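You operate a simulated robot arm through the tools that you are given. There is no shell and no other tool. Be economical: measure what you need, move in short steps, check, and stop when the job is done.

The job below is to be done with a simulated robot arm. You get a single attempt, and the scene is never put back.

Task
Plug the sink, fill it to the blue line, then let the water out.
Fine: lay the strainer at the door end of the counter first and seat it again last; put the plug back; tap off.

Only the result counts: the job must be done as asked and must still hold three seconds after the hand-in. Knocking over, shifting, dropping, spilling or breaking anything else fails it.

Robot
A 7-joint arm with a two-finger parallel gripper, fixed in place. Base frame: the origin is at the foot of the arm, x ahead of it, y to its left, z up; the work surface is at about z = 800. Units: mm, degrees, N and s.
With the tool pointing down near the work surface it reaches from about 400 to 900 mm from the base axis. Its first joint turns from -115.0 to 115.0 degrees. Payload 3.91 kg.
Tool frame: the origin (TCP) lies between the finger pads and is the grasp point; the fingertips stand 30 mm ahead of it; z points along the fingers, y is the line along which they close. The gripper opens to 110 mm. The fingers are 20 mm wide and 10 mm thick; the gripper's body (48 by 112 mm) begins 55 mm behind the TCP.
Orientation is that of the tool frame in the base frame, as [roll, pitch, yaw] about the fixed x, y, z axes, in that order (R = Rz(yaw) Ry(pitch) Rx(roll)). With the fingers straight down and closing along the base's y, the tool's x points along the base's -x, its y along +y and its z along -z.

Tools
- The arm moves only by the tool nudge_tool. Its argument "series" is a list of rows, each a list of 7 numbers: the shift along the tool's x, y, z in mm, then the turn, a rotation vector about the tool's x, y, z in degrees, then the finger opening in mm, from 0 to 110. In form: [[tx, ty, tz, rx, ry, rz, claw], ...]. A call has 1 to 12 rows; each row is the pose to reach, as a shift and turn from the pose commanded when the call began, along the tool's axes at that moment. Each row takes 0.2 s and may step no farther than 50 mm and 8.6 degrees from the row before; otherwise, or with a gripper value out of range, the whole call is refused. Where a pose cannot be reached the arm comes as near as it can. A force on the tool above 40 N (or 10 N above the force at the start of the call, whichever is more), or a blocked arm, ends the call early, and 0.2 s more pass. Each finger travels about 153 mm/s and halts on what it meets, pressing with about 35 N; the grip force reading is that of the motor and also rises with nothing between the fingers. The clock runs only during rows and for 0.2 s after the last one: add rows that repeat a pose to give the fingers time. The reply holds the time, the measured pose of the TCP, the force on the tool along the base axes, the opening and the grip force, in the units named above and with some noise, with the torque about the TCP (base axes, N m) and any sound that the robot's microphone picked up.
- Cameras (640 x 400 px; columns grow to the right, rows downward): "scene" is fixed at [228.4, -498.9, 1509]; the picture's right is [0.78, -0.62, 0.00], its down [-0.45, -0.57, -0.69] and it looks along [0.43, 0.54, -0.73] (base axes); focal length 232 px, centre (320, 200). "wrist" rides on the gripper at [72, 17, -103] in the tool frame; the picture's right is [-0.23, 0.97, 0.00], its down [-0.76, -0.18, -0.62] and it looks along [-0.61, -0.14, 0.78] (tool axes); focal length 222 px, centre (320, 200).
- snapshot(camera): a new picture of that camera. The clock stands still meanwhile.
- raise_lower(by): slides the trunk up (or, below 0, down) by that many mm; the arm rides with it, the base frame stays. It gives what a move gives, with no picture.
- measure_at(camera, pixels): for up to 12 pixels [column, row] of the newest picture of that camera ("zoom" is the newest enlarged one), the place [x, y, z] in the base frame of the surface seen there, good to about 3 mm, but the place of the scene camera against the robot may be out by one fixed shift of up to 12 mm in any direction. The clock stands still meanwhile.
- enlarge(camera, box): a new picture of the part [left, top, right, bottom] of that camera's present view, enlarged. The clock stands still meanwhile.
- sign_off(): hands the job in; it is judged then, once.

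Work in short steps. Measure before you move; look again where a grasp or a placing could have gone wrong, and mend it. You have 80 turns and 38 pictures in all, those below and enlarged ones among them. Open the gripper and draw the arm clear of the work before you hand the job in, unless the task says otherwise; then end with one line.

The tools are called after ">>>" as name(argument=value, ...) on one line, values as JSON. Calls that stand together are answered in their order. nudge_tool: Moves the arm, as the interface text tells. Its arguments: {"type":"object","properties":{"series":{"type":"array"}},"required":["series"]} The other tools are called the same way: raise_lower (by) slides the trunk up or down; snapshot (camera) takes a picture; measure_at (camera, pixels) gives the place of the surface under pixels of a picture; enlarge (camera, box) takes an enlarged picture of a part of a camera's view; sign_off () hands the job in.

At the start:

```text
time: 0.0
tool_pos: [589.4, -311.2, 1321.9]
tool_rot: [-179.9, 0.0, 179.9]
ft_force: [-0.4, 0.4, -0.4]
ft_torque: [-0.02, -0.01, 0.03]
grip_width: 110.2
grasp_force: 0.1
trunk travel left (down, up): [-825.0, 165.0]
```

scene: 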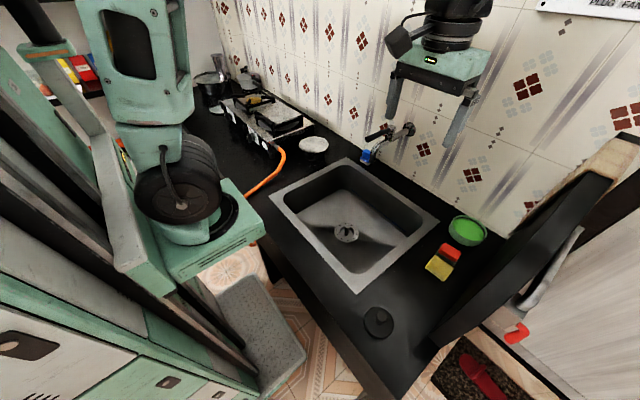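
wrist: 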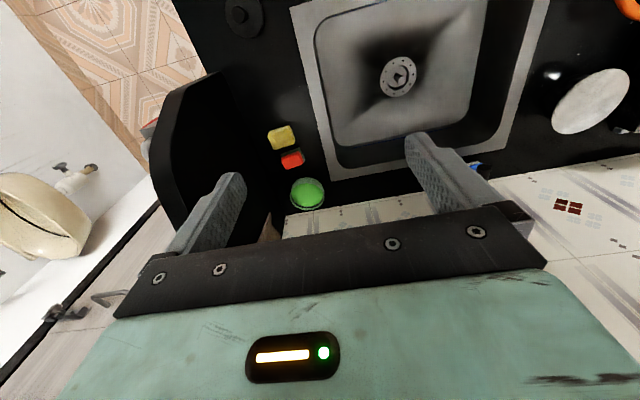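

The scene shows the sink with the strainer in the drain (345,232), the plug on the counter (378,322), the tap (390,140) and a sign at the top right (600,5). I enlarge the sink, tap and sign areas to see details.

>>> enlarge(camera="scene", box=[260, 110, 500, 350])

>>> enlarge(camera="scene", box=[520, 0, 640, 60])

>>> enlarge(camera="scene", box=[345, 110, 435, 170])

```text
1.67 times, centred on (380, 230) of scene
```

zoom: 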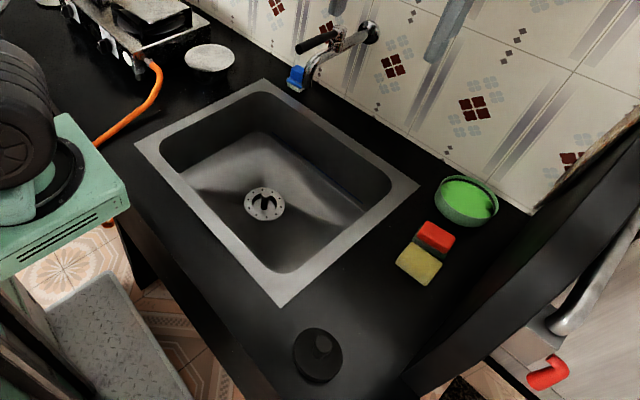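

```text
5.33 times, centred on (580, 30) of scene
```

zoom: 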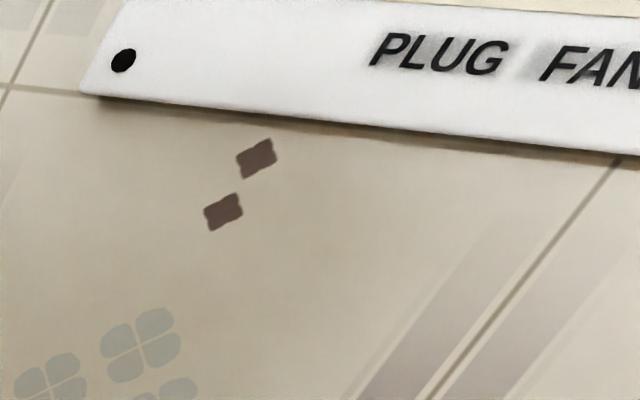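

```text
6.67 times, centred on (390, 140) of scene
```

zoom: 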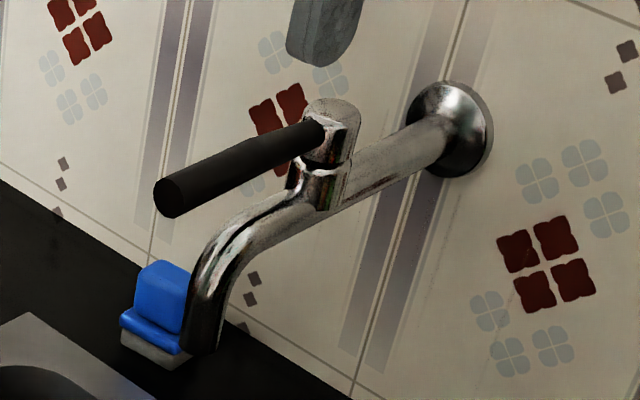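

I'll measure main points: strainer, rim, plug, tap, lever, counter, sponge, bowl, in the scene picture.

>>> measure_at(camera="scene", pixels=[[346, 233], [345, 159], [270, 195], [357, 292], [438, 222], [378, 314], [378, 325], [440, 262], [467, 232], [370, 138], [388, 131], [376, 155]])

>>> measure_at(camera="wrist", pixels=[[398, 76], [240, 15], [243, 25], [325, 172], [290, 10], [480, 165], [281, 138], [307, 193], [250, 90], [335, 135], [465, 100], [397, 66]])

```text
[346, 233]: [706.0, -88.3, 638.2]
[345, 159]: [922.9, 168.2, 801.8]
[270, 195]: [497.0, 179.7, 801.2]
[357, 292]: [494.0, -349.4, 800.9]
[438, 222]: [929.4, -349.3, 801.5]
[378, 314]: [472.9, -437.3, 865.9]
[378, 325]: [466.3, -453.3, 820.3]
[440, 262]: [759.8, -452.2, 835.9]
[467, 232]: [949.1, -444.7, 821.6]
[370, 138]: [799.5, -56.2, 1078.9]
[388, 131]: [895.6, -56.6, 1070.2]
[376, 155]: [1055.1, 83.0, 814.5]
```

```text
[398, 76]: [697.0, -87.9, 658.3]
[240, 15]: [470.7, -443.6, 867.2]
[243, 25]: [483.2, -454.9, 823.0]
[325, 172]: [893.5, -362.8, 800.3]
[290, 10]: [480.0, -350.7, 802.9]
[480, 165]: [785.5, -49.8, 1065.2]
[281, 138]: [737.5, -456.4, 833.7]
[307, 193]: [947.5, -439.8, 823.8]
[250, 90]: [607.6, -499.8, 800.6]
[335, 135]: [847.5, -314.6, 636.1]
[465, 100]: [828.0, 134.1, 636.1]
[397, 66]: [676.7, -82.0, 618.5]
```

Strainer is at about (703,-88), basin floor at z≈636; plug is at (472,-442) with a knob at z 867; the lever runs from (895,-56,1070) to (795,-55,1075). I move above the strainer for a closer wrist view.

>>> nudge_tool(series=[[-5, 37, 29, 0, 0, 0, 110], [-10, 74, 58, 0, 0, 0, 110], [-15, 111, 87, 0, 0, 0, 110], [-20, 148, 116, 0, 0, 0, 110], [-25, 185, 145, 0, 0, 0, 110], [-30, 221, 172, 0, 0, 0, 110], [-30, 221, 172, 0, 0, 0, 110]])

>>> snapshot(camera="wrist")

```text
time: 1.6
tool_pos: [618.8, -90.1, 1150.2]
tool_rot: [180.0, 0.0, -180.0]
ft_force: [-0.1, 0.3, -0.5]
ft_torque: [0.0, 0.01, -0.02]
grip_width: 109.9
grasp_force: 0.0
trunk travel left (down, up): [-825.0, 165.0]
```

```text
32 pictures are left
```

wrist: 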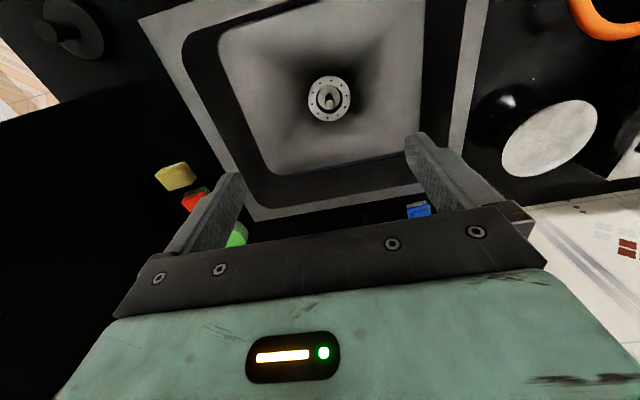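

The strainer shows at (330,98) with a small loop in its middle, and there's a faint bluish line near (340,165) on the far basin wall. I enlarge both.

>>> enlarge(camera="wrist", box=[290, 70, 370, 120])

>>> measure_at(camera="zoom", pixels=[[320, 200], [320, 250], [290, 230], [350, 230], [320, 150], [480, 200], [180, 220], [320, 80], [320, 390], [420, 130], [240, 200], [560, 220]])

>>> enlarge(camera="wrist", box=[220, 100, 430, 225])

>>> measure_at(camera="wrist", pixels=[[350, 168], [350, 160], [350, 180], [350, 190], [330, 200], [330, 98]])

```text
8.00 times, centred on (330, 95) of wrist
```

zoom: 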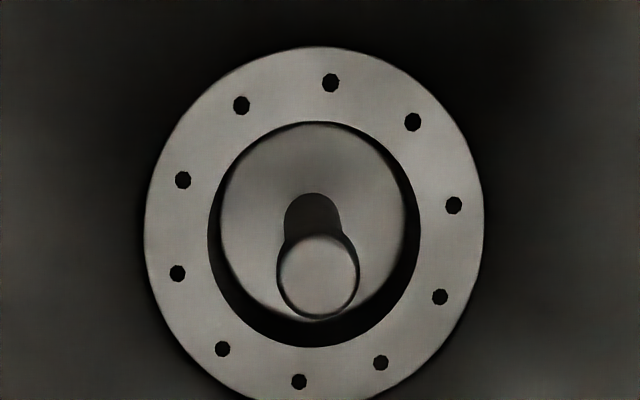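

```text
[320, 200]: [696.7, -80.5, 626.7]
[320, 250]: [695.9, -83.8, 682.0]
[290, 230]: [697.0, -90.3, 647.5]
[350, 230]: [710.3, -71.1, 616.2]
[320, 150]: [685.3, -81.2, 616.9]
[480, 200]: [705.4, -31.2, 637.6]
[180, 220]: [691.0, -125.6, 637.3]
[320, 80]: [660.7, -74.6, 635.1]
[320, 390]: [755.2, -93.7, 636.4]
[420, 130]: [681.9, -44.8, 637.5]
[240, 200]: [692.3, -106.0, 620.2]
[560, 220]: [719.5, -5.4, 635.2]
```

```text
3.05 times, centred on (325, 162) of wrist
```

zoom: 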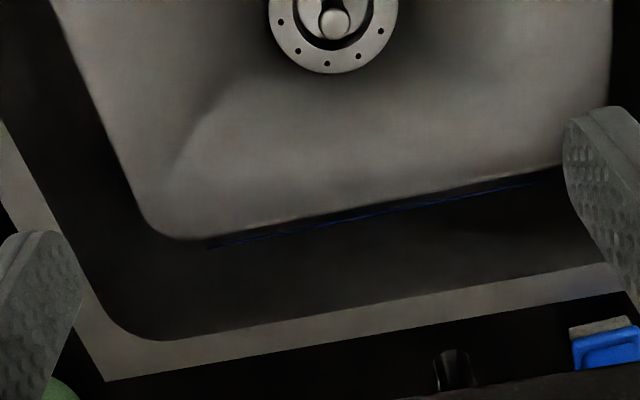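

```text
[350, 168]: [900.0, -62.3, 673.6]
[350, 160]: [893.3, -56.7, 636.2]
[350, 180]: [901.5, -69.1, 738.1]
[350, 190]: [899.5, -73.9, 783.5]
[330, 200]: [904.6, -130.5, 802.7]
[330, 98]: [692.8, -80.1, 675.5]
```

The knob of the strainer shows at about (697,-82), top z≈680, inside a ring of ~110 mm. The blue line is on the far wall (x≈900), near z≈650. I go above the knob and down to z≈790, opening 50.

>>> nudge_tool(series=[[-39, 4, 0, 0, 0, 0, 90], [-77, 8, 0, 0, 0, 0, 70], [-77, 8, 50, 0, 0, 0, 50], [-77, 8, 100, 0, 0, 0, 50], [-77, 8, 150, 0, 0, 0, 50], [-77, 8, 200, 0, 0, 0, 50], [-77, 8, 250, 0, 0, 0, 50], [-77, 8, 300, 0, 0, 0, 50], [-77, 8, 350, 0, 0, 0, 50], [-77, 8, 370, 0, 0, 0, 50], [-77, 8, 370, 0, 0, 0, 50]])

>>> snapshot(camera="wrist")

>>> snapshot(camera="scene")

```text
time: 4.0
tool_pos: [695.4, -82.8, 778.5]
tool_rot: [180.0, 0.0, -179.9]
ft_force: [0.6, -0.8, 0.6]
ft_torque: [-0.01, 0.02, 0.02]
grip_width: 50.2
grasp_force: 0.0
trunk travel left (down, up): [-825.0, 165.0]
```

```text
29 pictures are left
```

wrist: 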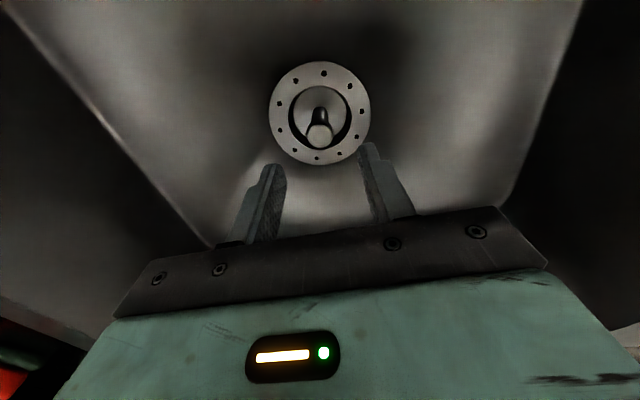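

```text
28 pictures are left
```

scene: 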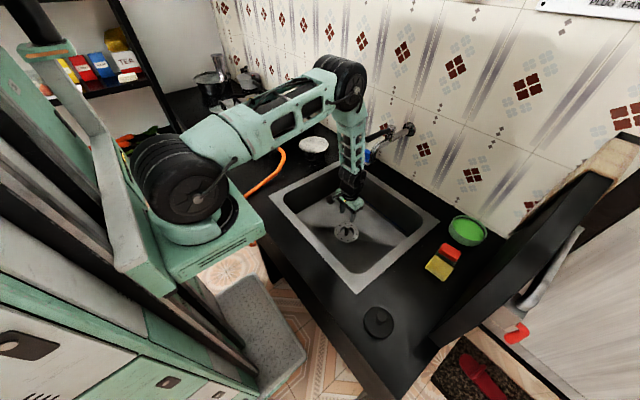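

The upright forearm (355,130) is near the lever tip (372,137). I measure them, and the knob in the wrist view at (319,135).

>>> measure_at(camera="scene", pixels=[[371, 137], [363, 115], [365, 130], [362, 145], [362, 75], [360, 105]])

>>> measure_at(camera="wrist", pixels=[[319, 134], [317, 120], [311, 134], [328, 134], [319, 162], [323, 64], [273, 108], [368, 108], [319, 140]])

```text
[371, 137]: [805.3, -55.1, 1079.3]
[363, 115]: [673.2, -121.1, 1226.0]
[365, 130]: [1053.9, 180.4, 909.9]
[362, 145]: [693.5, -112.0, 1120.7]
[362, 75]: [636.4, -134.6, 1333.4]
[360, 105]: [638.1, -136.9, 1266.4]
```

```text
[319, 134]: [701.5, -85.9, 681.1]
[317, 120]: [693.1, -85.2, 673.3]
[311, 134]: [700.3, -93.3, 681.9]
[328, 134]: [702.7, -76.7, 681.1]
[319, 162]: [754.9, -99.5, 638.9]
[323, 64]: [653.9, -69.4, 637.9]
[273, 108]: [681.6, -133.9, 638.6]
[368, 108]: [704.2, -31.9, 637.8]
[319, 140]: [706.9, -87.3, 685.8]
```

Knob top centre is (702,-85,682), about 20 wide. I lower to z≈672 and close on it.

>>> nudge_tool(series=[[-6, -2, 35, 0, 0, 0, 50], [-6, -2, 70, 0, 0, 0, 50], [-6, -2, 95, 0, 0, 0, 50], [-6, -2, 106, 0, 0, 0, 50], [-6, -2, 106, 0, 0, 0, 30], [-6, -2, 106, 0, 0, 0, 5], [-6, -2, 106, 0, 0, 0, 5], [-6, -2, 106, 0, 0, 0, 5]])

```text
time: 5.8
tool_pos: [701.7, -84.0, 674.3]
tool_rot: [-180.0, -0.1, -180.0]
ft_force: [1.0, -1.1, -0.5]
ft_torque: [-0.02, 0.01, 0.02]
grip_width: 24.9
grasp_force: 34.7
trunk travel left (down, up): [-825.0, 165.0]
```

Gripped at 24.9 mm, TCP (701.7,-84.0,674.3) which I note for reseating. I lift gently.

>>> nudge_tool(series=[[0, 0, -15, 0, 0, 0, 5], [0, 0, -40, 0, 0, 0, 5], [0, 0, -80, 0, 0, 0, 5], [0, 0, -125, 0, 0, 0, 5], [0, 0, -170, 0, 0, 0, 5], [0, 0, -215, 0, 0, 0, 5], [0, 0, -260, 0, 0, 0, 5], [0, 0, -260, 0, 0, 0, 5]])

>>> snapshot(camera="wrist")

>>> snapshot(camera="scene")

```text
time: 7.6
tool_pos: [702.4, -84.0, 935.6]
tool_rot: [179.9, 0.0, 179.9]
ft_force: [-0.4, 0.9, -1.0]
ft_torque: [-0.01, 0.01, -0.03]
grip_width: 24.9
grasp_force: 35.0
trunk travel left (down, up): [-825.0, 165.0]
```

```text
27 pictures are left
```

wrist: 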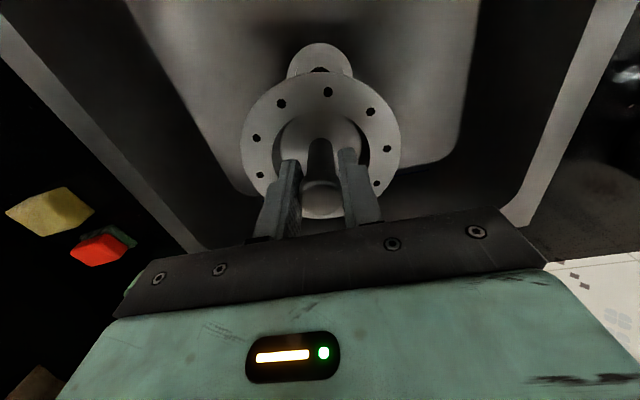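

```text
26 pictures are left
```

scene: 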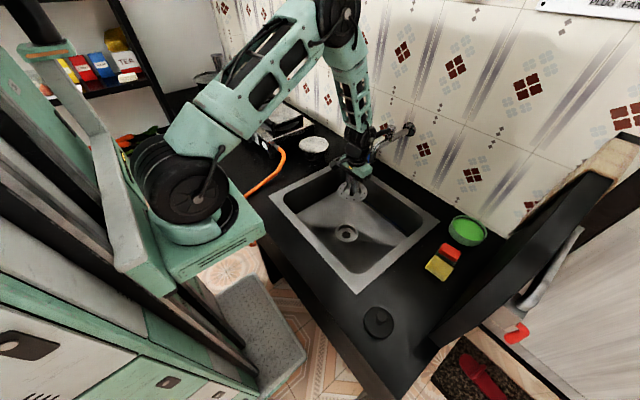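

The strainer (flange + cup) came out whole. I check the counter extent at the door end around (405,335), (450,330), (500,240), and drain geometry at (346,233).

>>> measure_at(camera="scene", pixels=[[410, 325], [430, 330], [400, 365], [410, 290], [450, 300], [480, 280], [400, 310], [420, 345], [345, 233], [335, 233], [357, 233], [346, 224]])

>>> measure_at(camera="scene", pixels=[[454, 280], [428, 265], [440, 278], [447, 246], [346, 242], [375, 165], [366, 160], [380, 150], [364, 315], [392, 325], [378, 340], [350, 200]])

```text
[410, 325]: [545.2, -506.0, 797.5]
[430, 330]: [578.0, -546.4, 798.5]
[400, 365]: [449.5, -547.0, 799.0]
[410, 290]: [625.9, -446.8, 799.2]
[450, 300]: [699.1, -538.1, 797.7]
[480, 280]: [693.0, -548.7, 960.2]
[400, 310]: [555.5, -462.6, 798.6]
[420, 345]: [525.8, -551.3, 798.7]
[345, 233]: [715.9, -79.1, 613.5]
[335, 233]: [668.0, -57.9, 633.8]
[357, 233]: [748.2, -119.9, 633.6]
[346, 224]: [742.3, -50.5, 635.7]
```

```text
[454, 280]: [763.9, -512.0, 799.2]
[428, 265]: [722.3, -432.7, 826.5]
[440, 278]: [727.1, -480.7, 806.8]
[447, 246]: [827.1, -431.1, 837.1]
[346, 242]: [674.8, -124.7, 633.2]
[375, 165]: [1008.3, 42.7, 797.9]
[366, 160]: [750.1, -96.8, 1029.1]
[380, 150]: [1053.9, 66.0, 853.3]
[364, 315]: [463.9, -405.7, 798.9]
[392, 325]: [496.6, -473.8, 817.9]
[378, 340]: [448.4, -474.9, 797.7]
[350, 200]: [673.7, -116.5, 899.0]
```

Place at (610,-445): clear of plug (x≤511) and sponge (x≥720). I carry the strainer at the present height.

>>> nudge_tool(series=[[11, -45, 0, 0, 0, 0, 5], [23, -90, 0, 0, 0, 0, 5], [34, -135, 0, 0, 0, 0, 5], [46, -180, 0, 0, 0, 0, 5], [57, -225, 0, 0, 0, 0, 5], [69, -270, 0, 0, 0, 0, 5], [80, -315, 0, 0, 0, 0, 5], [92, -361, 0, 0, 0, 0, 5], [92, -361, 0, 0, 0, 0, 5], [92, -361, 30, 0, 0, 0, 5], [92, -361, 55, 0, 0, 0, 5], [92, -361, 55, 0, 0, 0, 5]])

>>> snapshot(camera="scene")

```text
time: 10.2
tool_pos: [611.5, -444.7, 878.1]
tool_rot: [-179.9, 0.1, 180.0]
ft_force: [-0.6, -0.5, -1.0]
ft_torque: [0.0, 0.01, -0.01]
grip_width: 24.8
grasp_force: 34.7
trunk travel left (down, up): [-825.0, 165.0]
```

```text
25 pictures are left
```

scene: 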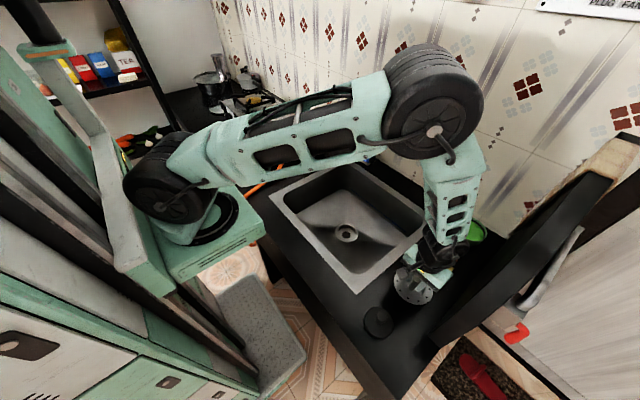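

Strainer hangs over the free spot. I descend in small steps to feel for contact.

>>> nudge_tool(series=[[0, 0, 6, 0, 0, 0, 5], [0, 0, 12, 0, 0, 0, 5], [0, 0, 15, 0, 0, 0, 5], [0, 0, 15, 0, 0, 0, 5]])

>>> measure_at(camera="scene", pixels=[[403, 300], [412, 305], [400, 290]])

```text
time: 11.2
tool_pos: [609.8, -445.7, 864.7]
tool_rot: [180.0, 0.0, 180.0]
ft_force: [-0.3, 0.0, 0.3]
ft_torque: [0.0, 0.0, 0.01]
grip_width: 24.9
grasp_force: 34.9
trunk travel left (down, up): [-825.0, 165.0]
```

```text
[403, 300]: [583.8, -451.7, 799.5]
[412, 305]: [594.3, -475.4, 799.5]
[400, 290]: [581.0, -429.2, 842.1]
```

No contact yet at 864.7; I continue down.

>>> nudge_tool(series=[[0, 0, 3, 0, 0, 0, 5], [0, 0, 5, 0, 0, 0, 5], [0, 0, 5, 0, 0, 0, 5]])

```text
time: 12.0
tool_pos: [610.7, -446.1, 858.0]
tool_rot: [180.0, -0.1, 179.9]
ft_force: [-0.3, 0.2, -1.2]
ft_torque: [-0.03, 0.01, 0.04]
grip_width: 25.1
grasp_force: 34.9
trunk travel left (down, up): [-825.0, 165.0]
```

>>> nudge_tool(series=[[0, 0, 2, 0, 0, 0, 5], [0, 0, 4, 0, 0, 0, 5], [0, 0, 4, 0, 0, 0, 5]])

>>> enlarge(camera="scene", box=[350, 220, 480, 340])

```text
time: 12.8
tool_pos: [610.7, -445.8, 856.9]
tool_rot: [-179.9, 0.1, 180.0]
ft_force: [-2.4, -1.1, 23.8]
ft_torque: [0.02, -0.11, 0.0]
grip_width: 24.8
grasp_force: 35.5
trunk travel left (down, up): [-825.0, 165.0]
```

```text
3.33 times, centred on (415, 280) of scene
```

zoom: 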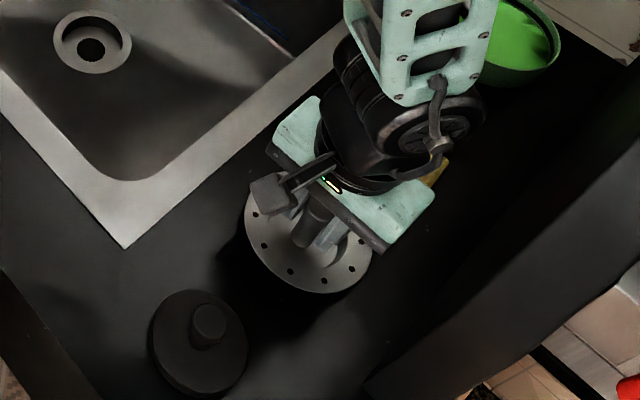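

Contact felt (24 N) at z≈857. I ease the pressure, open to 50 and rise to clear height.

>>> nudge_tool(series=[[0, 0, -3, 0, 0, 0, 5], [0, 0, -3, 0, 0, 0, 30], [0, 0, -3, 0, 0, 0, 50], [0, 0, -3, 0, 0, 0, 50], [0, 0, -30, 0, 0, 0, 50], [0, 0, -70, 0, 0, 0, 50], [0, 0, -110, 0, 0, 0, 50], [0, 0, -110, 0, 0, 0, 50]])

>>> snapshot(camera="wrist")

```text
time: 14.6
tool_pos: [609.8, -446.0, 964.7]
tool_rot: [-180.0, 0.1, 180.0]
ft_force: [0.7, -0.6, -0.2]
ft_torque: [0.03, 0.01, 0.0]
grip_width: 50.2
grasp_force: 0.1
trunk travel left (down, up): [-825.0, 165.0]
```

```text
23 pictures are left
```

wrist: 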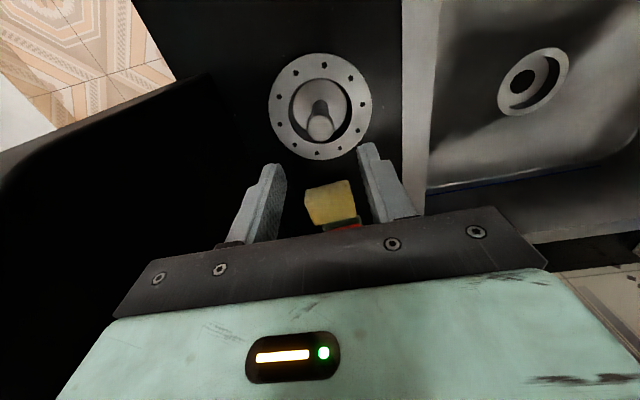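

Strainer rests upright. I measure the drain (532,80) and then go over the plug at (472,-442).

>>> measure_at(camera="wrist", pixels=[[532, 80], [522, 82], [503, 90], [566, 72], [540, 50], [523, 114], [512, 84], [535, 78], [318, 126], [545, 85]])

>>> nudge_tool(series=[[45, 0, 0, 0, 0, 0, 60], [90, 2, 0, 0, 0, 0, 60], [138, 3, 0, 0, 0, 0, 60], [138, 3, 0, 0, 0, 0, 60]])

>>> snapshot(camera="wrist")

```text
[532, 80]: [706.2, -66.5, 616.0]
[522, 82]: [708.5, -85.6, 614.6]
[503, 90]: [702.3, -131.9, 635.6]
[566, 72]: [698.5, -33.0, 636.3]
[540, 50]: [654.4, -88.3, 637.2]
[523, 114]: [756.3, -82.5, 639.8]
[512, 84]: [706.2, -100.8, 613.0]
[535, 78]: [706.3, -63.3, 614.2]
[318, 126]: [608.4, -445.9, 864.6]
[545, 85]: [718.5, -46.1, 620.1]
```

```text
time: 15.6
tool_pos: [473.3, -442.5, 964.6]
tool_rot: [180.0, 0.0, -179.9]
ft_force: [0.2, 0.1, 0.7]
ft_torque: [0.02, -0.01, -0.04]
grip_width: 60.1
grasp_force: 0.1
trunk travel left (down, up): [-825.0, 165.0]
```

```text
22 pictures are left
```

wrist: 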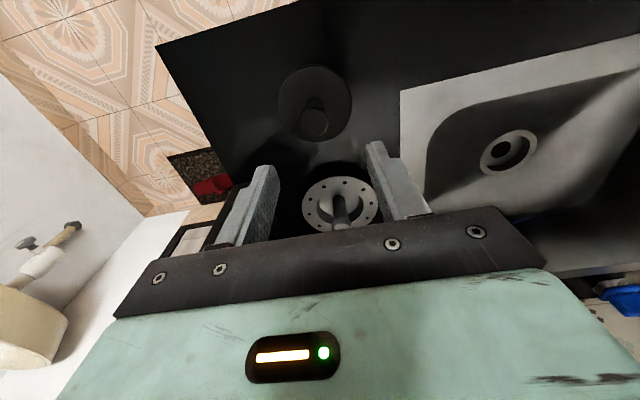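

Drain centre ≈(704,-83), recess floor z≈614. I measure the plug's knob (315,123) and disc edges.

>>> measure_at(camera="wrist", pixels=[[315, 122], [304, 122], [327, 122], [315, 132], [280, 102], [350, 102], [315, 68], [335, 90], [315, 112], [295, 130], [283, 102], [347, 102]])

>>> enlarge(camera="wrist", box=[260, 50, 380, 150])

```text
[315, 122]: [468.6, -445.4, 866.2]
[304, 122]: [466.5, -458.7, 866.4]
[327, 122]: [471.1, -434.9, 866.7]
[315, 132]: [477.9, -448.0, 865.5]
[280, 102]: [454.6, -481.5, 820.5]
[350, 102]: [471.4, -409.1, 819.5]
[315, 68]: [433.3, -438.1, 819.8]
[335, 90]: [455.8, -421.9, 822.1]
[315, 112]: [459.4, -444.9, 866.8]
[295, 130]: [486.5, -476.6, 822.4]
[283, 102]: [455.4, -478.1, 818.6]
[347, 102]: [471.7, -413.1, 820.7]
```

```text
4.00 times, centred on (320, 100) of wrist
```

zoom: 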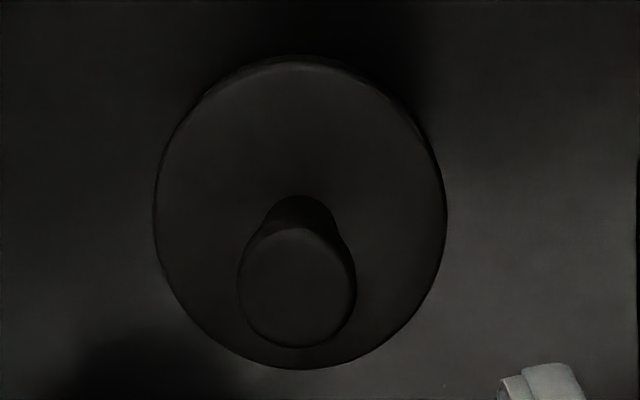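

Knob centre ≈(468.5,-446), top z 866, ⌀≈28; disc top at 820. I lower to z≈858 and grip.

>>> nudge_tool(series=[[5, -3, 40, 0, 0, 0, 60], [5, -3, 80, 0, 0, 0, 60], [5, -3, 107, 0, 0, 0, 60], [5, -3, 107, 0, 0, 0, 40], [5, -3, 107, 0, 0, 0, 5], [5, -3, 107, 0, 0, 0, 5], [5, -3, 107, 0, 0, 0, 5]])

```text
time: 17.2
tool_pos: [467.1, -446.1, 857.1]
tool_rot: [179.9, 0.0, 180.0]
ft_force: [0.1, 0.0, -0.5]
ft_torque: [0.03, 0.03, 0.0]
grip_width: 26.4
grasp_force: 34.8
trunk travel left (down, up): [-825.0, 165.0]
```

Gripped (26.4 mm) at (467.1,-446.1,857.1), noted for returning. Lift straight up, then carry over the drain.

>>> nudge_tool(series=[[0, 0, -15, 0, 0, 0, 5], [0, 0, -45, 0, 0, 0, 5], [0, 0, -85, 0, 0, 0, 5], [0, 0, -120, 0, 0, 0, 5], [0, 0, -120, 0, 0, 0, 5]])

>>> nudge_tool(series=[[-24, 36, 0, 0, 0, 0, 5], [-48, 73, 0, 0, 0, 0, 5], [-72, 109, 0, 0, 0, 0, 5], [-95, 146, 0, 0, 0, 0, 5], [-119, 182, 0, 0, 0, 0, 5], [-142, 218, 0, 0, 0, 0, 5], [-166, 255, 0, 0, 0, 0, 5], [-190, 291, 0, 0, 0, 0, 5], [-213, 327, 0, 0, 0, 0, 5], [-236, 363, 0, 0, 0, 0, 5], [-236, 363, 0, 0, 0, 0, 5]])

>>> snapshot(camera="wrist")

```text
time: 18.4
tool_pos: [467.2, -444.5, 978.2]
tool_rot: [180.0, 0.0, 180.0]
ft_force: [0.5, 0.3, -0.4]
ft_torque: [-0.04, -0.01, -0.01]
grip_width: 26.4
grasp_force: 35.1
trunk travel left (down, up): [-825.0, 165.0]
```

```text
time: 20.8
tool_pos: [702.8, -82.9, 977.3]
tool_rot: [-180.0, 0.0, 179.9]
ft_force: [0.0, -0.3, -0.9]
ft_torque: [0.03, -0.02, -0.02]
grip_width: 26.4
grasp_force: 35.1
trunk travel left (down, up): [-825.0, 165.0]
```

```text
20 pictures are left
```

wrist: 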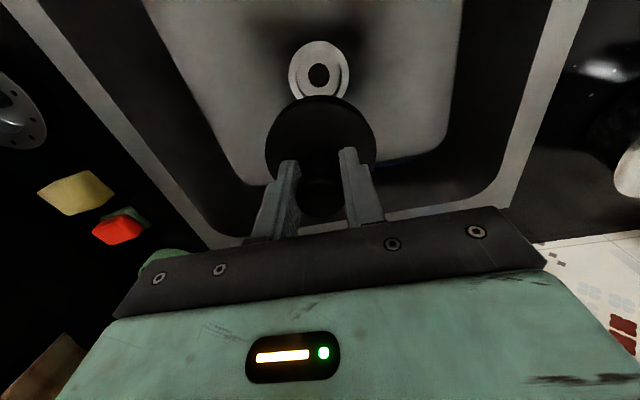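

Plug hangs over the drain (320,75). I lower to z≈705, just above the ring contact height (≈694).

>>> nudge_tool(series=[[-1, 0, 45, 0, 0, 0, 5], [-1, 0, 90, 0, 0, 0, 5], [-1, 0, 135, 0, 0, 0, 5], [-1, 0, 180, 0, 0, 0, 5], [-1, 0, 225, 0, 0, 0, 5], [-1, 0, 255, 0, 0, 0, 5], [-1, 0, 272, 0, 0, 0, 5], [-1, 0, 272, 0, 0, 0, 5]])

>>> enlarge(camera="wrist", box=[200, 0, 440, 150])

```text
time: 22.6
tool_pos: [703.8, -81.2, 705.5]
tool_rot: [-180.0, 0.0, 179.9]
ft_force: [0.0, -0.7, 0.2]
ft_torque: [-0.01, -0.02, 0.03]
grip_width: 26.6
grasp_force: 35.0
trunk travel left (down, up): [-825.0, 165.0]
```

```text
2.67 times, centred on (320, 75) of wrist
```

zoom: 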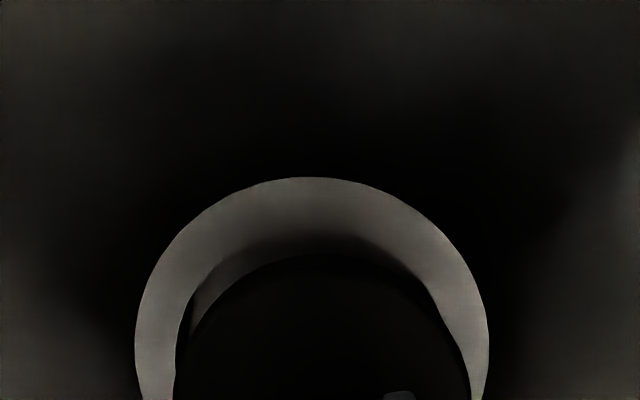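

The plug looks slightly off centre relative to the ring; I measure both outlines.

>>> measure_at(camera="zoom", pixels=[[140, 360], [484, 360], [310, 182], [180, 230], [440, 230], [310, 250], [200, 350], [445, 340], [310, 280], [210, 300], [430, 305], [185, 390]])

```text
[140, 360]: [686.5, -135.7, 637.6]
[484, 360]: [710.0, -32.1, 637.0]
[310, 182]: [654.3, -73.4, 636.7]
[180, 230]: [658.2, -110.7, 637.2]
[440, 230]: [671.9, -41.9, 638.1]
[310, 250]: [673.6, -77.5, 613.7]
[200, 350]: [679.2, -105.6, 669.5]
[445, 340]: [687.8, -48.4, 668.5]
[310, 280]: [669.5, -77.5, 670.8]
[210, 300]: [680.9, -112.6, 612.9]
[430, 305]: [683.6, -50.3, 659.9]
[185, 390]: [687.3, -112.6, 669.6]
```

Fits give ring centre ≈(704.5,-84.3) and plug centre ≈(706,-80.5). I correct by -1.5 x, -3.5 y and lower toward the ring.

>>> nudge_tool(series=[[1.5, -3.5, 0, 0, 0, 0, 5], [1.5, -3.5, 5, 0, 0, 0, 5], [1.5, -3.5, 9, 0, 0, 0, 5], [1.5, -3.5, 13, 0, 0, 0, 5], [1.5, -3.5, 16, 0, 0, 0, 5], [1.5, -3.5, 16, 0, 0, 0, 5]])

```text
time: 24.0
tool_pos: [703.6, -86.3, 690.1]
tool_rot: [-180.0, 0.0, 180.0]
ft_force: [1.0, -0.2, -1.4]
ft_torque: [0.01, 0.01, 0.0]
grip_width: 26.8
grasp_force: 35.6
trunk travel left (down, up): [-825.0, 165.0]
```

No contact at 690, below ring level; the plug is entering the recess. I continue slowly.

>>> nudge_tool(series=[[0, 0, 3, 0, 0, 0, 5], [0, 0, 6, 0, 0, 0, 5], [0, 0, 9, 0, 0, 0, 5], [0, 0, 12, 0, 0, 0, 5], [0, 0, 12, 0, 0, 0, 5]])

```text
time: 25.2
tool_pos: [702.6, -85.9, 677.7]
tool_rot: [180.0, 0.0, -180.0]
ft_force: [0.3, -0.5, -1.2]
ft_torque: [-0.04, -0.01, 0.03]
grip_width: 26.5
grasp_force: 35.5
trunk travel left (down, up): [-825.0, 165.0]
```

>>> nudge_tool(series=[[0, 0, 3, 0, 0, 0, 5], [0, 0, 5, 0, 0, 0, 5], [0, 0, 7, 0, 0, 0, 5], [0, 0, 9, 0, 0, 0, 5], [0, 0, 9, 0, 0, 0, 5]])

```text
time: 26.4
tool_pos: [702.7, -86.0, 669.7]
tool_rot: [-180.0, 0.0, 179.9]
ft_force: [-6.6, -0.6, 17.3]
ft_torque: [0.0, 0.05, 0.04]
grip_width: 26.7
grasp_force: 35.0
trunk travel left (down, up): [-825.0, 165.0]
```

Plug bottomed at z≈670 with 17 N. I press 1 mm more, release, and rise for a look.

>>> nudge_tool(series=[[0, 0, 1, 0, 0, 0, 5], [0, 0, -1, 0, 0, 0, 5], [0, 0, -1, 0, 0, 0, 30], [0, 0, -1, 0, 0, 0, 55], [0, 0, -1, 0, 0, 0, 55], [0, 0, -30, 0, 0, 0, 55], [0, 0, -70, 0, 0, 0, 55], [0, 0, -110, 0, 0, 0, 55], [0, 0, -110, 0, 0, 0, 55]])

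>>> enlarge(camera="wrist", box=[240, 40, 400, 180])

>>> measure_at(camera="zoom", pixels=[[320, 150], [320, 250], [220, 200], [420, 200], [320, 290], [150, 200], [480, 200], [320, 100]])

```text
time: 28.4
tool_pos: [702.0, -86.6, 779.4]
tool_rot: [179.9, -0.1, 179.9]
ft_force: [0.1, 0.4, 0.2]
ft_torque: [0.01, 0.0, 0.0]
grip_width: 55.1
grasp_force: 0.0
trunk travel left (down, up): [-825.0, 165.0]
```

```text
2.86 times, centred on (320, 110) of wrist
```

zoom: 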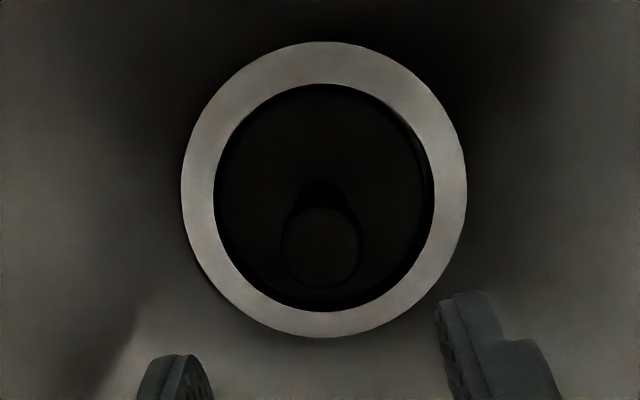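

```text
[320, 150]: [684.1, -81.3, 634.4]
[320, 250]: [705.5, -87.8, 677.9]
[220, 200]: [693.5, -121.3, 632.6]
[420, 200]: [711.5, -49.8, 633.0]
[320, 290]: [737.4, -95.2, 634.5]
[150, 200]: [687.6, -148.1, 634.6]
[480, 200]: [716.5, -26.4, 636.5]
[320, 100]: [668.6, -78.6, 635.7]
```

Plug is seated (top z≈633, below the ring at 637). Now I back the arm away from the tap and inspect the tap.

>>> nudge_tool(series=[[0, 0, -50, 0, 0, 0, 30], [10, 0, -98, 0, 0, 0, 0], [30, -10, -140, 0, 0, 0, 0], [50, -20, -180, 0, 0, 0, 0], [70, -40, -220, 0, 0, 0, 0], [90, -60, -260, 0, 0, 0, 0], [110, -80, -290, 0, 0, 0, 0], [130, -110, -310, 0, 0, 0, 0], [130, -110, -310, 0, 0, 0, 0]])

>>> enlarge(camera="scene", box=[345, 105, 435, 175])

>>> measure_at(camera="zoom", pixels=[[180, 200], [240, 175], [300, 155], [330, 125], [330, 200], [450, 140], [380, 180], [270, 225], [220, 280], [205, 340], [330, 150], [160, 300]])

```text
time: 30.4
tool_pos: [573.0, -195.9, 1089.1]
tool_rot: [180.0, 0.0, 180.0]
ft_force: [-0.1, -0.4, -0.2]
ft_torque: [-0.03, 0.03, 0.0]
grip_width: 0.0
grasp_force: 35.2
trunk travel left (down, up): [-825.0, 165.0]
```

```text
5.71 times, centred on (390, 140) of scene
```

zoom: 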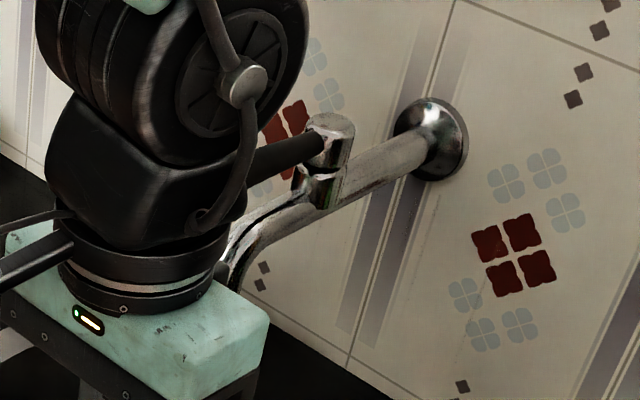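

```text
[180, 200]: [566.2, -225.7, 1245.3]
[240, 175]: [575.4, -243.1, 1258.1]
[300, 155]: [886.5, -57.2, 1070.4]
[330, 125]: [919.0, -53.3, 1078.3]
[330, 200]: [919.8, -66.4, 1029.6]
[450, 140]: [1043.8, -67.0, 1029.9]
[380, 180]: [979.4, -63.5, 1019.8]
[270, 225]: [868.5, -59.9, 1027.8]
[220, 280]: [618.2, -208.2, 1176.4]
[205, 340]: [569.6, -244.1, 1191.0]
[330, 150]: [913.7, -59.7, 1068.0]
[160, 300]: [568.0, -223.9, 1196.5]
```

The valve cap sits at about (925,-56) with the lever sticking out toward -x at z≈1072; likely turns about the vertical. I move to in front and above it for a wrist view.

>>> nudge_tool(series=[[0, 0, -45, 0, 0, 0, 30], [0, 0, -91, 0, 0, 0, 50], [-40, 35, -91, 0, 0, 0, 50], [-75, 70, -91, 0, 0, 0, 50], [-110, 105, -91, 0, 0, 0, 50], [-145, 140, -91, 0, 0, 0, 50], [-167, 140, -91, 0, 0, 0, 50], [-167, 140, -91, 0, 0, 0, 50]])

>>> snapshot(camera="wrist")

```text
refused: row 3 steps farther than a row can; nothing moved
```

```text
16 pictures are left
```

wrist: 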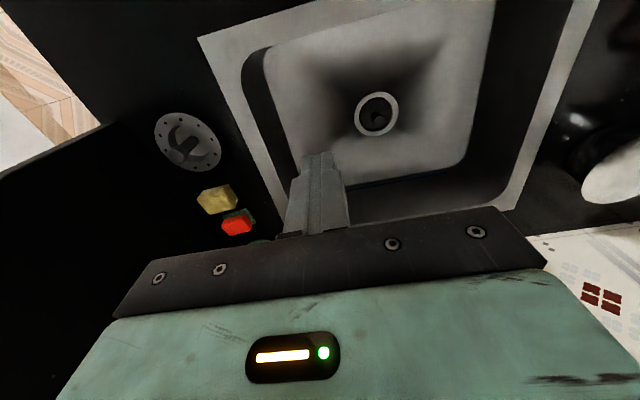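

A step was too long; nothing moved. From this picture I measure the blue line near (400,181), then redo the move with shorter steps.

>>> measure_at(camera="wrist", pixels=[[400, 176], [400, 179], [400, 181], [400, 183], [400, 186], [430, 174], [430, 176], [430, 178], [430, 180]])

>>> nudge_tool(series=[[0, 0, -45, 0, 0, 0, 30], [0, 0, -91, 0, 0, 0, 50], [-32, 27, -91, 0, 0, 0, 50], [-64, 54, -91, 0, 0, 0, 50], [-96, 81, -91, 0, 0, 0, 50], [-128, 108, -91, 0, 0, 0, 50], [-160, 140, -91, 0, 0, 0, 50], [-160, 140, -91, 0, 0, 0, 50]])

>>> snapshot(camera="wrist")

```text
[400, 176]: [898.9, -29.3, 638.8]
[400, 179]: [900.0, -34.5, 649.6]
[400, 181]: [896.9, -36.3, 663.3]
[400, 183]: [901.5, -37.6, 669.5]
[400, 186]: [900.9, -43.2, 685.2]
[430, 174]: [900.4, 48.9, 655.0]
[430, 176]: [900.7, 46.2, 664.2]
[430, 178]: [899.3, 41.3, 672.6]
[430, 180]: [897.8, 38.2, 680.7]
```

```text
time: 32.2
tool_pos: [733.2, -57.2, 1178.5]
tool_rot: [-180.0, 0.0, -180.0]
ft_force: [-0.9, 0.2, -0.5]
ft_torque: [-0.02, 0.02, 0.0]
grip_width: 50.1
grasp_force: 0.0
trunk travel left (down, up): [-825.0, 165.0]
```

```text
15 pictures are left
```

wrist: 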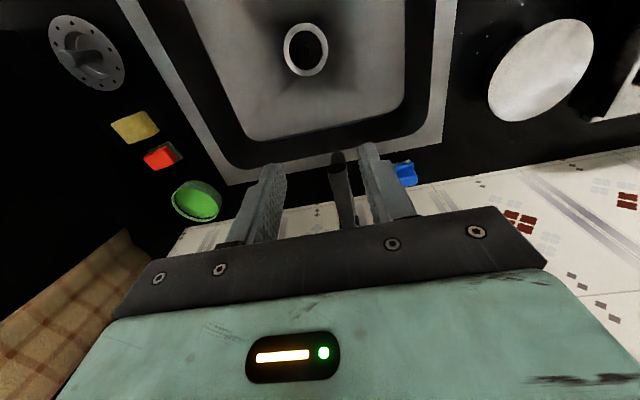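

The lever tip is at (337,158), seen between the fingers. I measure it and its body.

>>> measure_at(camera="wrist", pixels=[[337, 157], [332, 165], [344, 170], [342, 185], [345, 205], [335, 180], [350, 195], [350, 215]])

>>> enlarge(camera="wrist", box=[240, 90, 440, 220])

>>> measure_at(camera="zoom", pixels=[[460, 130], [460, 140], [460, 150], [460, 160], [150, 150], [150, 160], [150, 170], [150, 180], [320, 210], [340, 300]])

```text
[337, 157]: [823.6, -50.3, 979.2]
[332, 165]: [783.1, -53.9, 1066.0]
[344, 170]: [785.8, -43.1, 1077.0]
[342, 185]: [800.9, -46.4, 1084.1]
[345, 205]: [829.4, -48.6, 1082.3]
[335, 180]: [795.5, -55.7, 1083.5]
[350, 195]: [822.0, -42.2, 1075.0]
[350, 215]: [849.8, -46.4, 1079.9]
```

```text
3.08 times, centred on (340, 155) of wrist
```

zoom: 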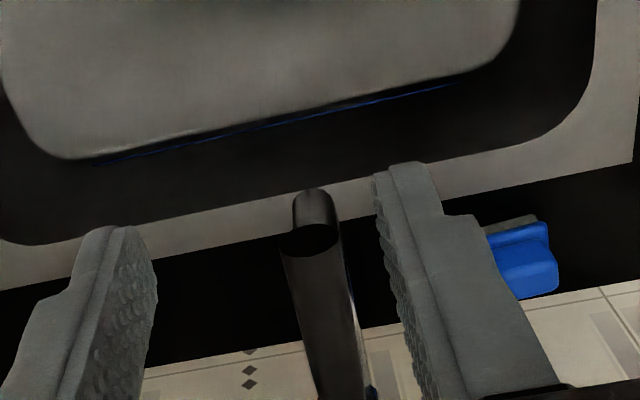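

```text
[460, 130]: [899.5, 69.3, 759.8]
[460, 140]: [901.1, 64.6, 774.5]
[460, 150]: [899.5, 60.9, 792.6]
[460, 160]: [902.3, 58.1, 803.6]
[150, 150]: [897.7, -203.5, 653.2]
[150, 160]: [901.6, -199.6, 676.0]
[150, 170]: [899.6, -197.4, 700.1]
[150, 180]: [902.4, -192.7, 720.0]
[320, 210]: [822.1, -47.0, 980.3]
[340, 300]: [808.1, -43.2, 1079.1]
```

Lever axis y≈-50, z≈1075, tip x≈785; blue line z≈661; outlet at (822,-48,980). I straddle the lever with the fingers at x≈812.

>>> nudge_tool(series=[[-40, 7, 0, 0, 0, 0, 60], [-79, 7, 0, 0, 0, 0, 60], [-79, 7, 40, 0, 0, 0, 60], [-79, 7, 75, 0, 0, 0, 60], [-79, 7, 97, 0, 0, 0, 60], [-79, 7, 97, 0, 0, 0, 36], [-79, 7, 97, 0, 0, 0, 36]])

>>> snapshot(camera="wrist")

```text
time: 33.8
tool_pos: [811.1, -50.3, 1081.7]
tool_rot: [-180.0, -0.1, -179.9]
ft_force: [0.3, 0.4, -0.3]
ft_torque: [0.02, -0.04, 0.01]
grip_width: 35.8
grasp_force: 0.1
trunk travel left (down, up): [-825.0, 165.0]
```

```text
13 pictures are left
```

wrist: 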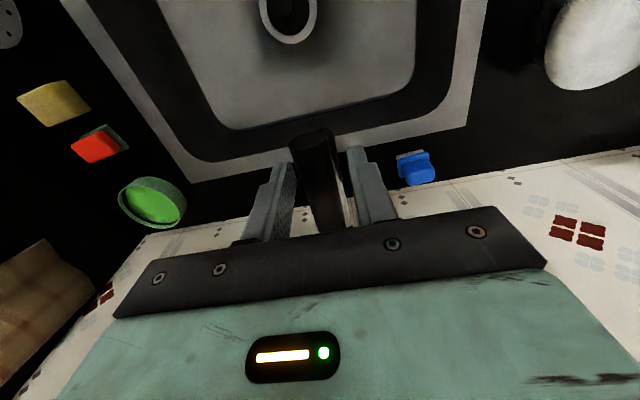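

The lever (320,180) lies between the fingers. I test a sideways push toward +y, following the arc slightly.

>>> nudge_tool(series=[[0, 8, 0, 0, 0, 2, 36], [0, 16, 0, 0, 0, 5, 36], [-1, 24, 0, 0, 0, 8, 36]])

```text
time: 34.6
tool_pos: [815.0, -32.7, 1081.6]
tool_rot: [-179.8, 0.2, 171.6]
ft_force: [10.6, -36.1, -3.5]
ft_torque: [-0.28, 0.03, 0.81]
grip_width: 52.9
grasp_force: 17.2
trunk travel left (down, up): [-825.0, 165.0]
```

Toward +y it is stiff (36 N, finger pushed back). I return to centre and test -y.

>>> nudge_tool(series=[[1, -12, 0, 0, 0, -4, 36], [1, -18, 0, 0, 0, -8, 36], [1, -18, 0, 0, 0, -8, 36]])

>>> nudge_tool(series=[[0, -8, 0, 0, 0, -2, 36], [0, -16, 0, 0, 0, -5, 36], [0, -22, 0, 0, 0, -8, 36]])

```text
time: 35.4
tool_pos: [809.6, -40.4, 1083.0]
tool_rot: [179.8, -0.1, -179.8]
ft_force: [1.8, -4.5, -1.4]
ft_torque: [-0.04, 0.05, -0.02]
grip_width: 38.6
grasp_force: 2.3
trunk travel left (down, up): [-825.0, 165.0]
```

```text
time: 36.2
tool_pos: [809.0, -64.8, 1082.0]
tool_rot: [-180.0, 0.0, -172.1]
ft_force: [-0.2, 0.0, -0.3]
ft_torque: [-0.01, 0.01, 0.02]
grip_width: 36.1
grasp_force: 0.1
trunk travel left (down, up): [-825.0, 165.0]
```

No resistance so far; I take a picture to see whether the lever turned.

>>> snapshot(camera="wrist")

```text
12 pictures are left
```

wrist: 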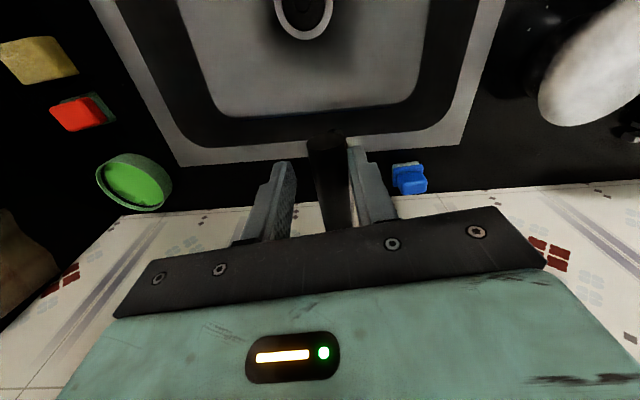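

Lever is now just at the +y finger (345,170). I push further in -y.

>>> nudge_tool(series=[[0, -6, 0, 0, 0, -1, 36], [0, -12, 0, 0, 0, -3, 36], [0, -18, 0, 0, 0, -5, 36], [0, -18, 0, 0, 0, -5, 36]])

```text
time: 37.2
tool_pos: [811.5, -82.4, 1082.9]
tool_rot: [-180.0, 0.0, -166.9]
ft_force: [0.0, 0.9, -0.2]
ft_torque: [-0.01, -0.01, 0.01]
grip_width: 36.0
grasp_force: 0.0
trunk travel left (down, up): [-825.0, 165.0]
```

It turns freely toward -y. I follow the arc around the axis (925,-52) to about 30°.

>>> nudge_tool(series=[[-1.3, -10.2, 0, 0, 0, -5, 36], [-3, -20.2, 0, 0, 0, -10, 36], [-5.6, -30.1, 0, 0, 0, -15, 36]])

>>> snapshot(camera="wrist")

```text
time: 38.0
tool_pos: [823.9, -110.7, 1082.9]
tool_rot: [180.0, -0.2, -151.9]
ft_force: [0.1, 0.8, 1.0]
ft_torque: [0.0, 0.0, 0.0]
grip_width: 36.3
grasp_force: 0.2
trunk travel left (down, up): [-825.0, 165.0]
```

```text
11 pictures are left
```

wrist: 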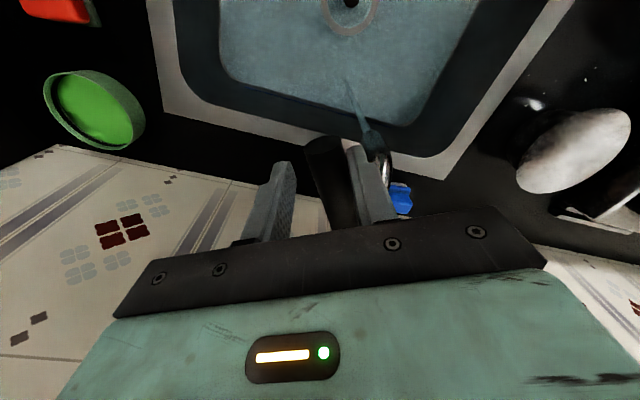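

Water is running and already covers the floor. I measure its level at several points.

>>> measure_at(camera="wrist", pixels=[[260, 40], [300, 70], [420, 60], [400, 100], [270, 80], [440, 30], [300, 94], [330, 100], [300, 98]])

```text
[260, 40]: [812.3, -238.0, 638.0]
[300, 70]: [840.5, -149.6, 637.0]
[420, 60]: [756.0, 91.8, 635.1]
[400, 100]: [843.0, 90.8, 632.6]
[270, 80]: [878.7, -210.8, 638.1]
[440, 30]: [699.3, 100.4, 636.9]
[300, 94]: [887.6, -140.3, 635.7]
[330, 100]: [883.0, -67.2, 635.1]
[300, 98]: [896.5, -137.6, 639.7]
```

Level still ≈637. I wait 1 s of flow and look again at the level relative to the blue line.

>>> nudge_tool(series=[[0, 0, 0, 0, 0, 0, 36], [0, 0, 0, 0, 0, 0, 36], [0, 0, 0, 0, 0, 0, 36], [0, 0, 0, 0, 0, 0, 36]])

>>> enlarge(camera="wrist", box=[180, 0, 480, 180])

>>> measure_at(camera="zoom", pixels=[[170, 90], [250, 150], [500, 120], [480, 200], [190, 170], [300, 100], [260, 205], [320, 200], [560, 60]])

```text
time: 39.0
tool_pos: [825.2, -110.3, 1083.8]
tool_rot: [180.0, 0.0, -152.0]
ft_force: [0.5, -0.5, 0.7]
ft_torque: [-0.03, -0.03, 0.0]
grip_width: 35.8
grasp_force: 0.1
trunk travel left (down, up): [-825.0, 165.0]
```

```text
2.13 times, centred on (330, 90) of wrist
```

zoom: 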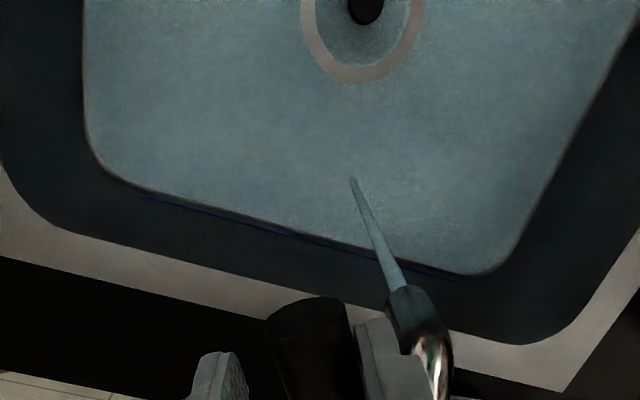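

```text
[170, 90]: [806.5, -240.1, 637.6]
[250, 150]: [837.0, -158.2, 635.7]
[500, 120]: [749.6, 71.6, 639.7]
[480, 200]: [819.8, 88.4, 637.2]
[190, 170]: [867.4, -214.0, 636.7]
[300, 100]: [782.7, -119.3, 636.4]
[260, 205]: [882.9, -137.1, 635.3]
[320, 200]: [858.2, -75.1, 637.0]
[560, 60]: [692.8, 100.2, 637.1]
```

Level ~637, rising slowly. I measure the line here at column 260 (rows 210–235) to fix its height.

>>> measure_at(camera="zoom", pixels=[[260, 212], [260, 217], [260, 220], [260, 223], [260, 226], [260, 229], [260, 232], [200, 205], [200, 208], [200, 211], [200, 214]])

>>> nudge_tool(series=[[0, 0, 0, 0, 0, 0, 36], [0, 0, 0, 0, 0, 0, 36], [0, 0, 0, 0, 0, 0, 36], [0, 0, 0, 0, 0, 0, 36], [0, 0, 0, 0, 0, 0, 36], [0, 0, 0, 0, 0, 0, 36], [0, 0, 0, 0, 0, 0, 36], [0, 0, 0, 0, 0, 0, 36], [0, 0, 0, 0, 0, 0, 36]])

>>> enlarge(camera="wrist", box=[200, 60, 400, 160])

>>> measure_at(camera="zoom", pixels=[[100, 40], [250, 40], [250, 100], [500, 40], [500, 150], [150, 90], [180, 60], [320, 100], [400, 120]])

```text
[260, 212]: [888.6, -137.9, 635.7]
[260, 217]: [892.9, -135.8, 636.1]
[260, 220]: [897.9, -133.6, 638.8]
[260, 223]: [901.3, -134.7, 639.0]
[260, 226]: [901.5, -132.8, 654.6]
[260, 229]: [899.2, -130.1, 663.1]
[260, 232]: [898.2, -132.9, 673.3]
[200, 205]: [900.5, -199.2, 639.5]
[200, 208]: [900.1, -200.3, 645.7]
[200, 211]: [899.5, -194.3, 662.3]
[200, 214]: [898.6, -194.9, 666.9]
```

```text
time: 41.0
tool_pos: [824.6, -110.8, 1083.6]
tool_rot: [180.0, 0.0, -152.0]
ft_force: [0.7, -0.1, -0.3]
ft_torque: [0.01, -0.03, 0.01]
grip_width: 35.8
grasp_force: 0.1
trunk travel left (down, up): [-825.0, 165.0]
```

```text
3.20 times, centred on (300, 110) of wrist
```

zoom: 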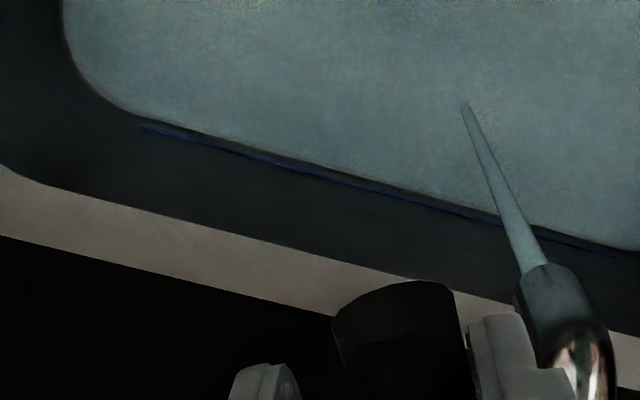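

```text
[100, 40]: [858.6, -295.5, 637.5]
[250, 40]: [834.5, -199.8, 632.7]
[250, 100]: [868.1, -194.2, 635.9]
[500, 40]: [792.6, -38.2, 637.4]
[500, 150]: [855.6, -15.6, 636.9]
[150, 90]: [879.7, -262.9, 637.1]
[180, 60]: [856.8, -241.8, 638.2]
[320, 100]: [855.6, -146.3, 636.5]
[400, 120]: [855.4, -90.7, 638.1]
```

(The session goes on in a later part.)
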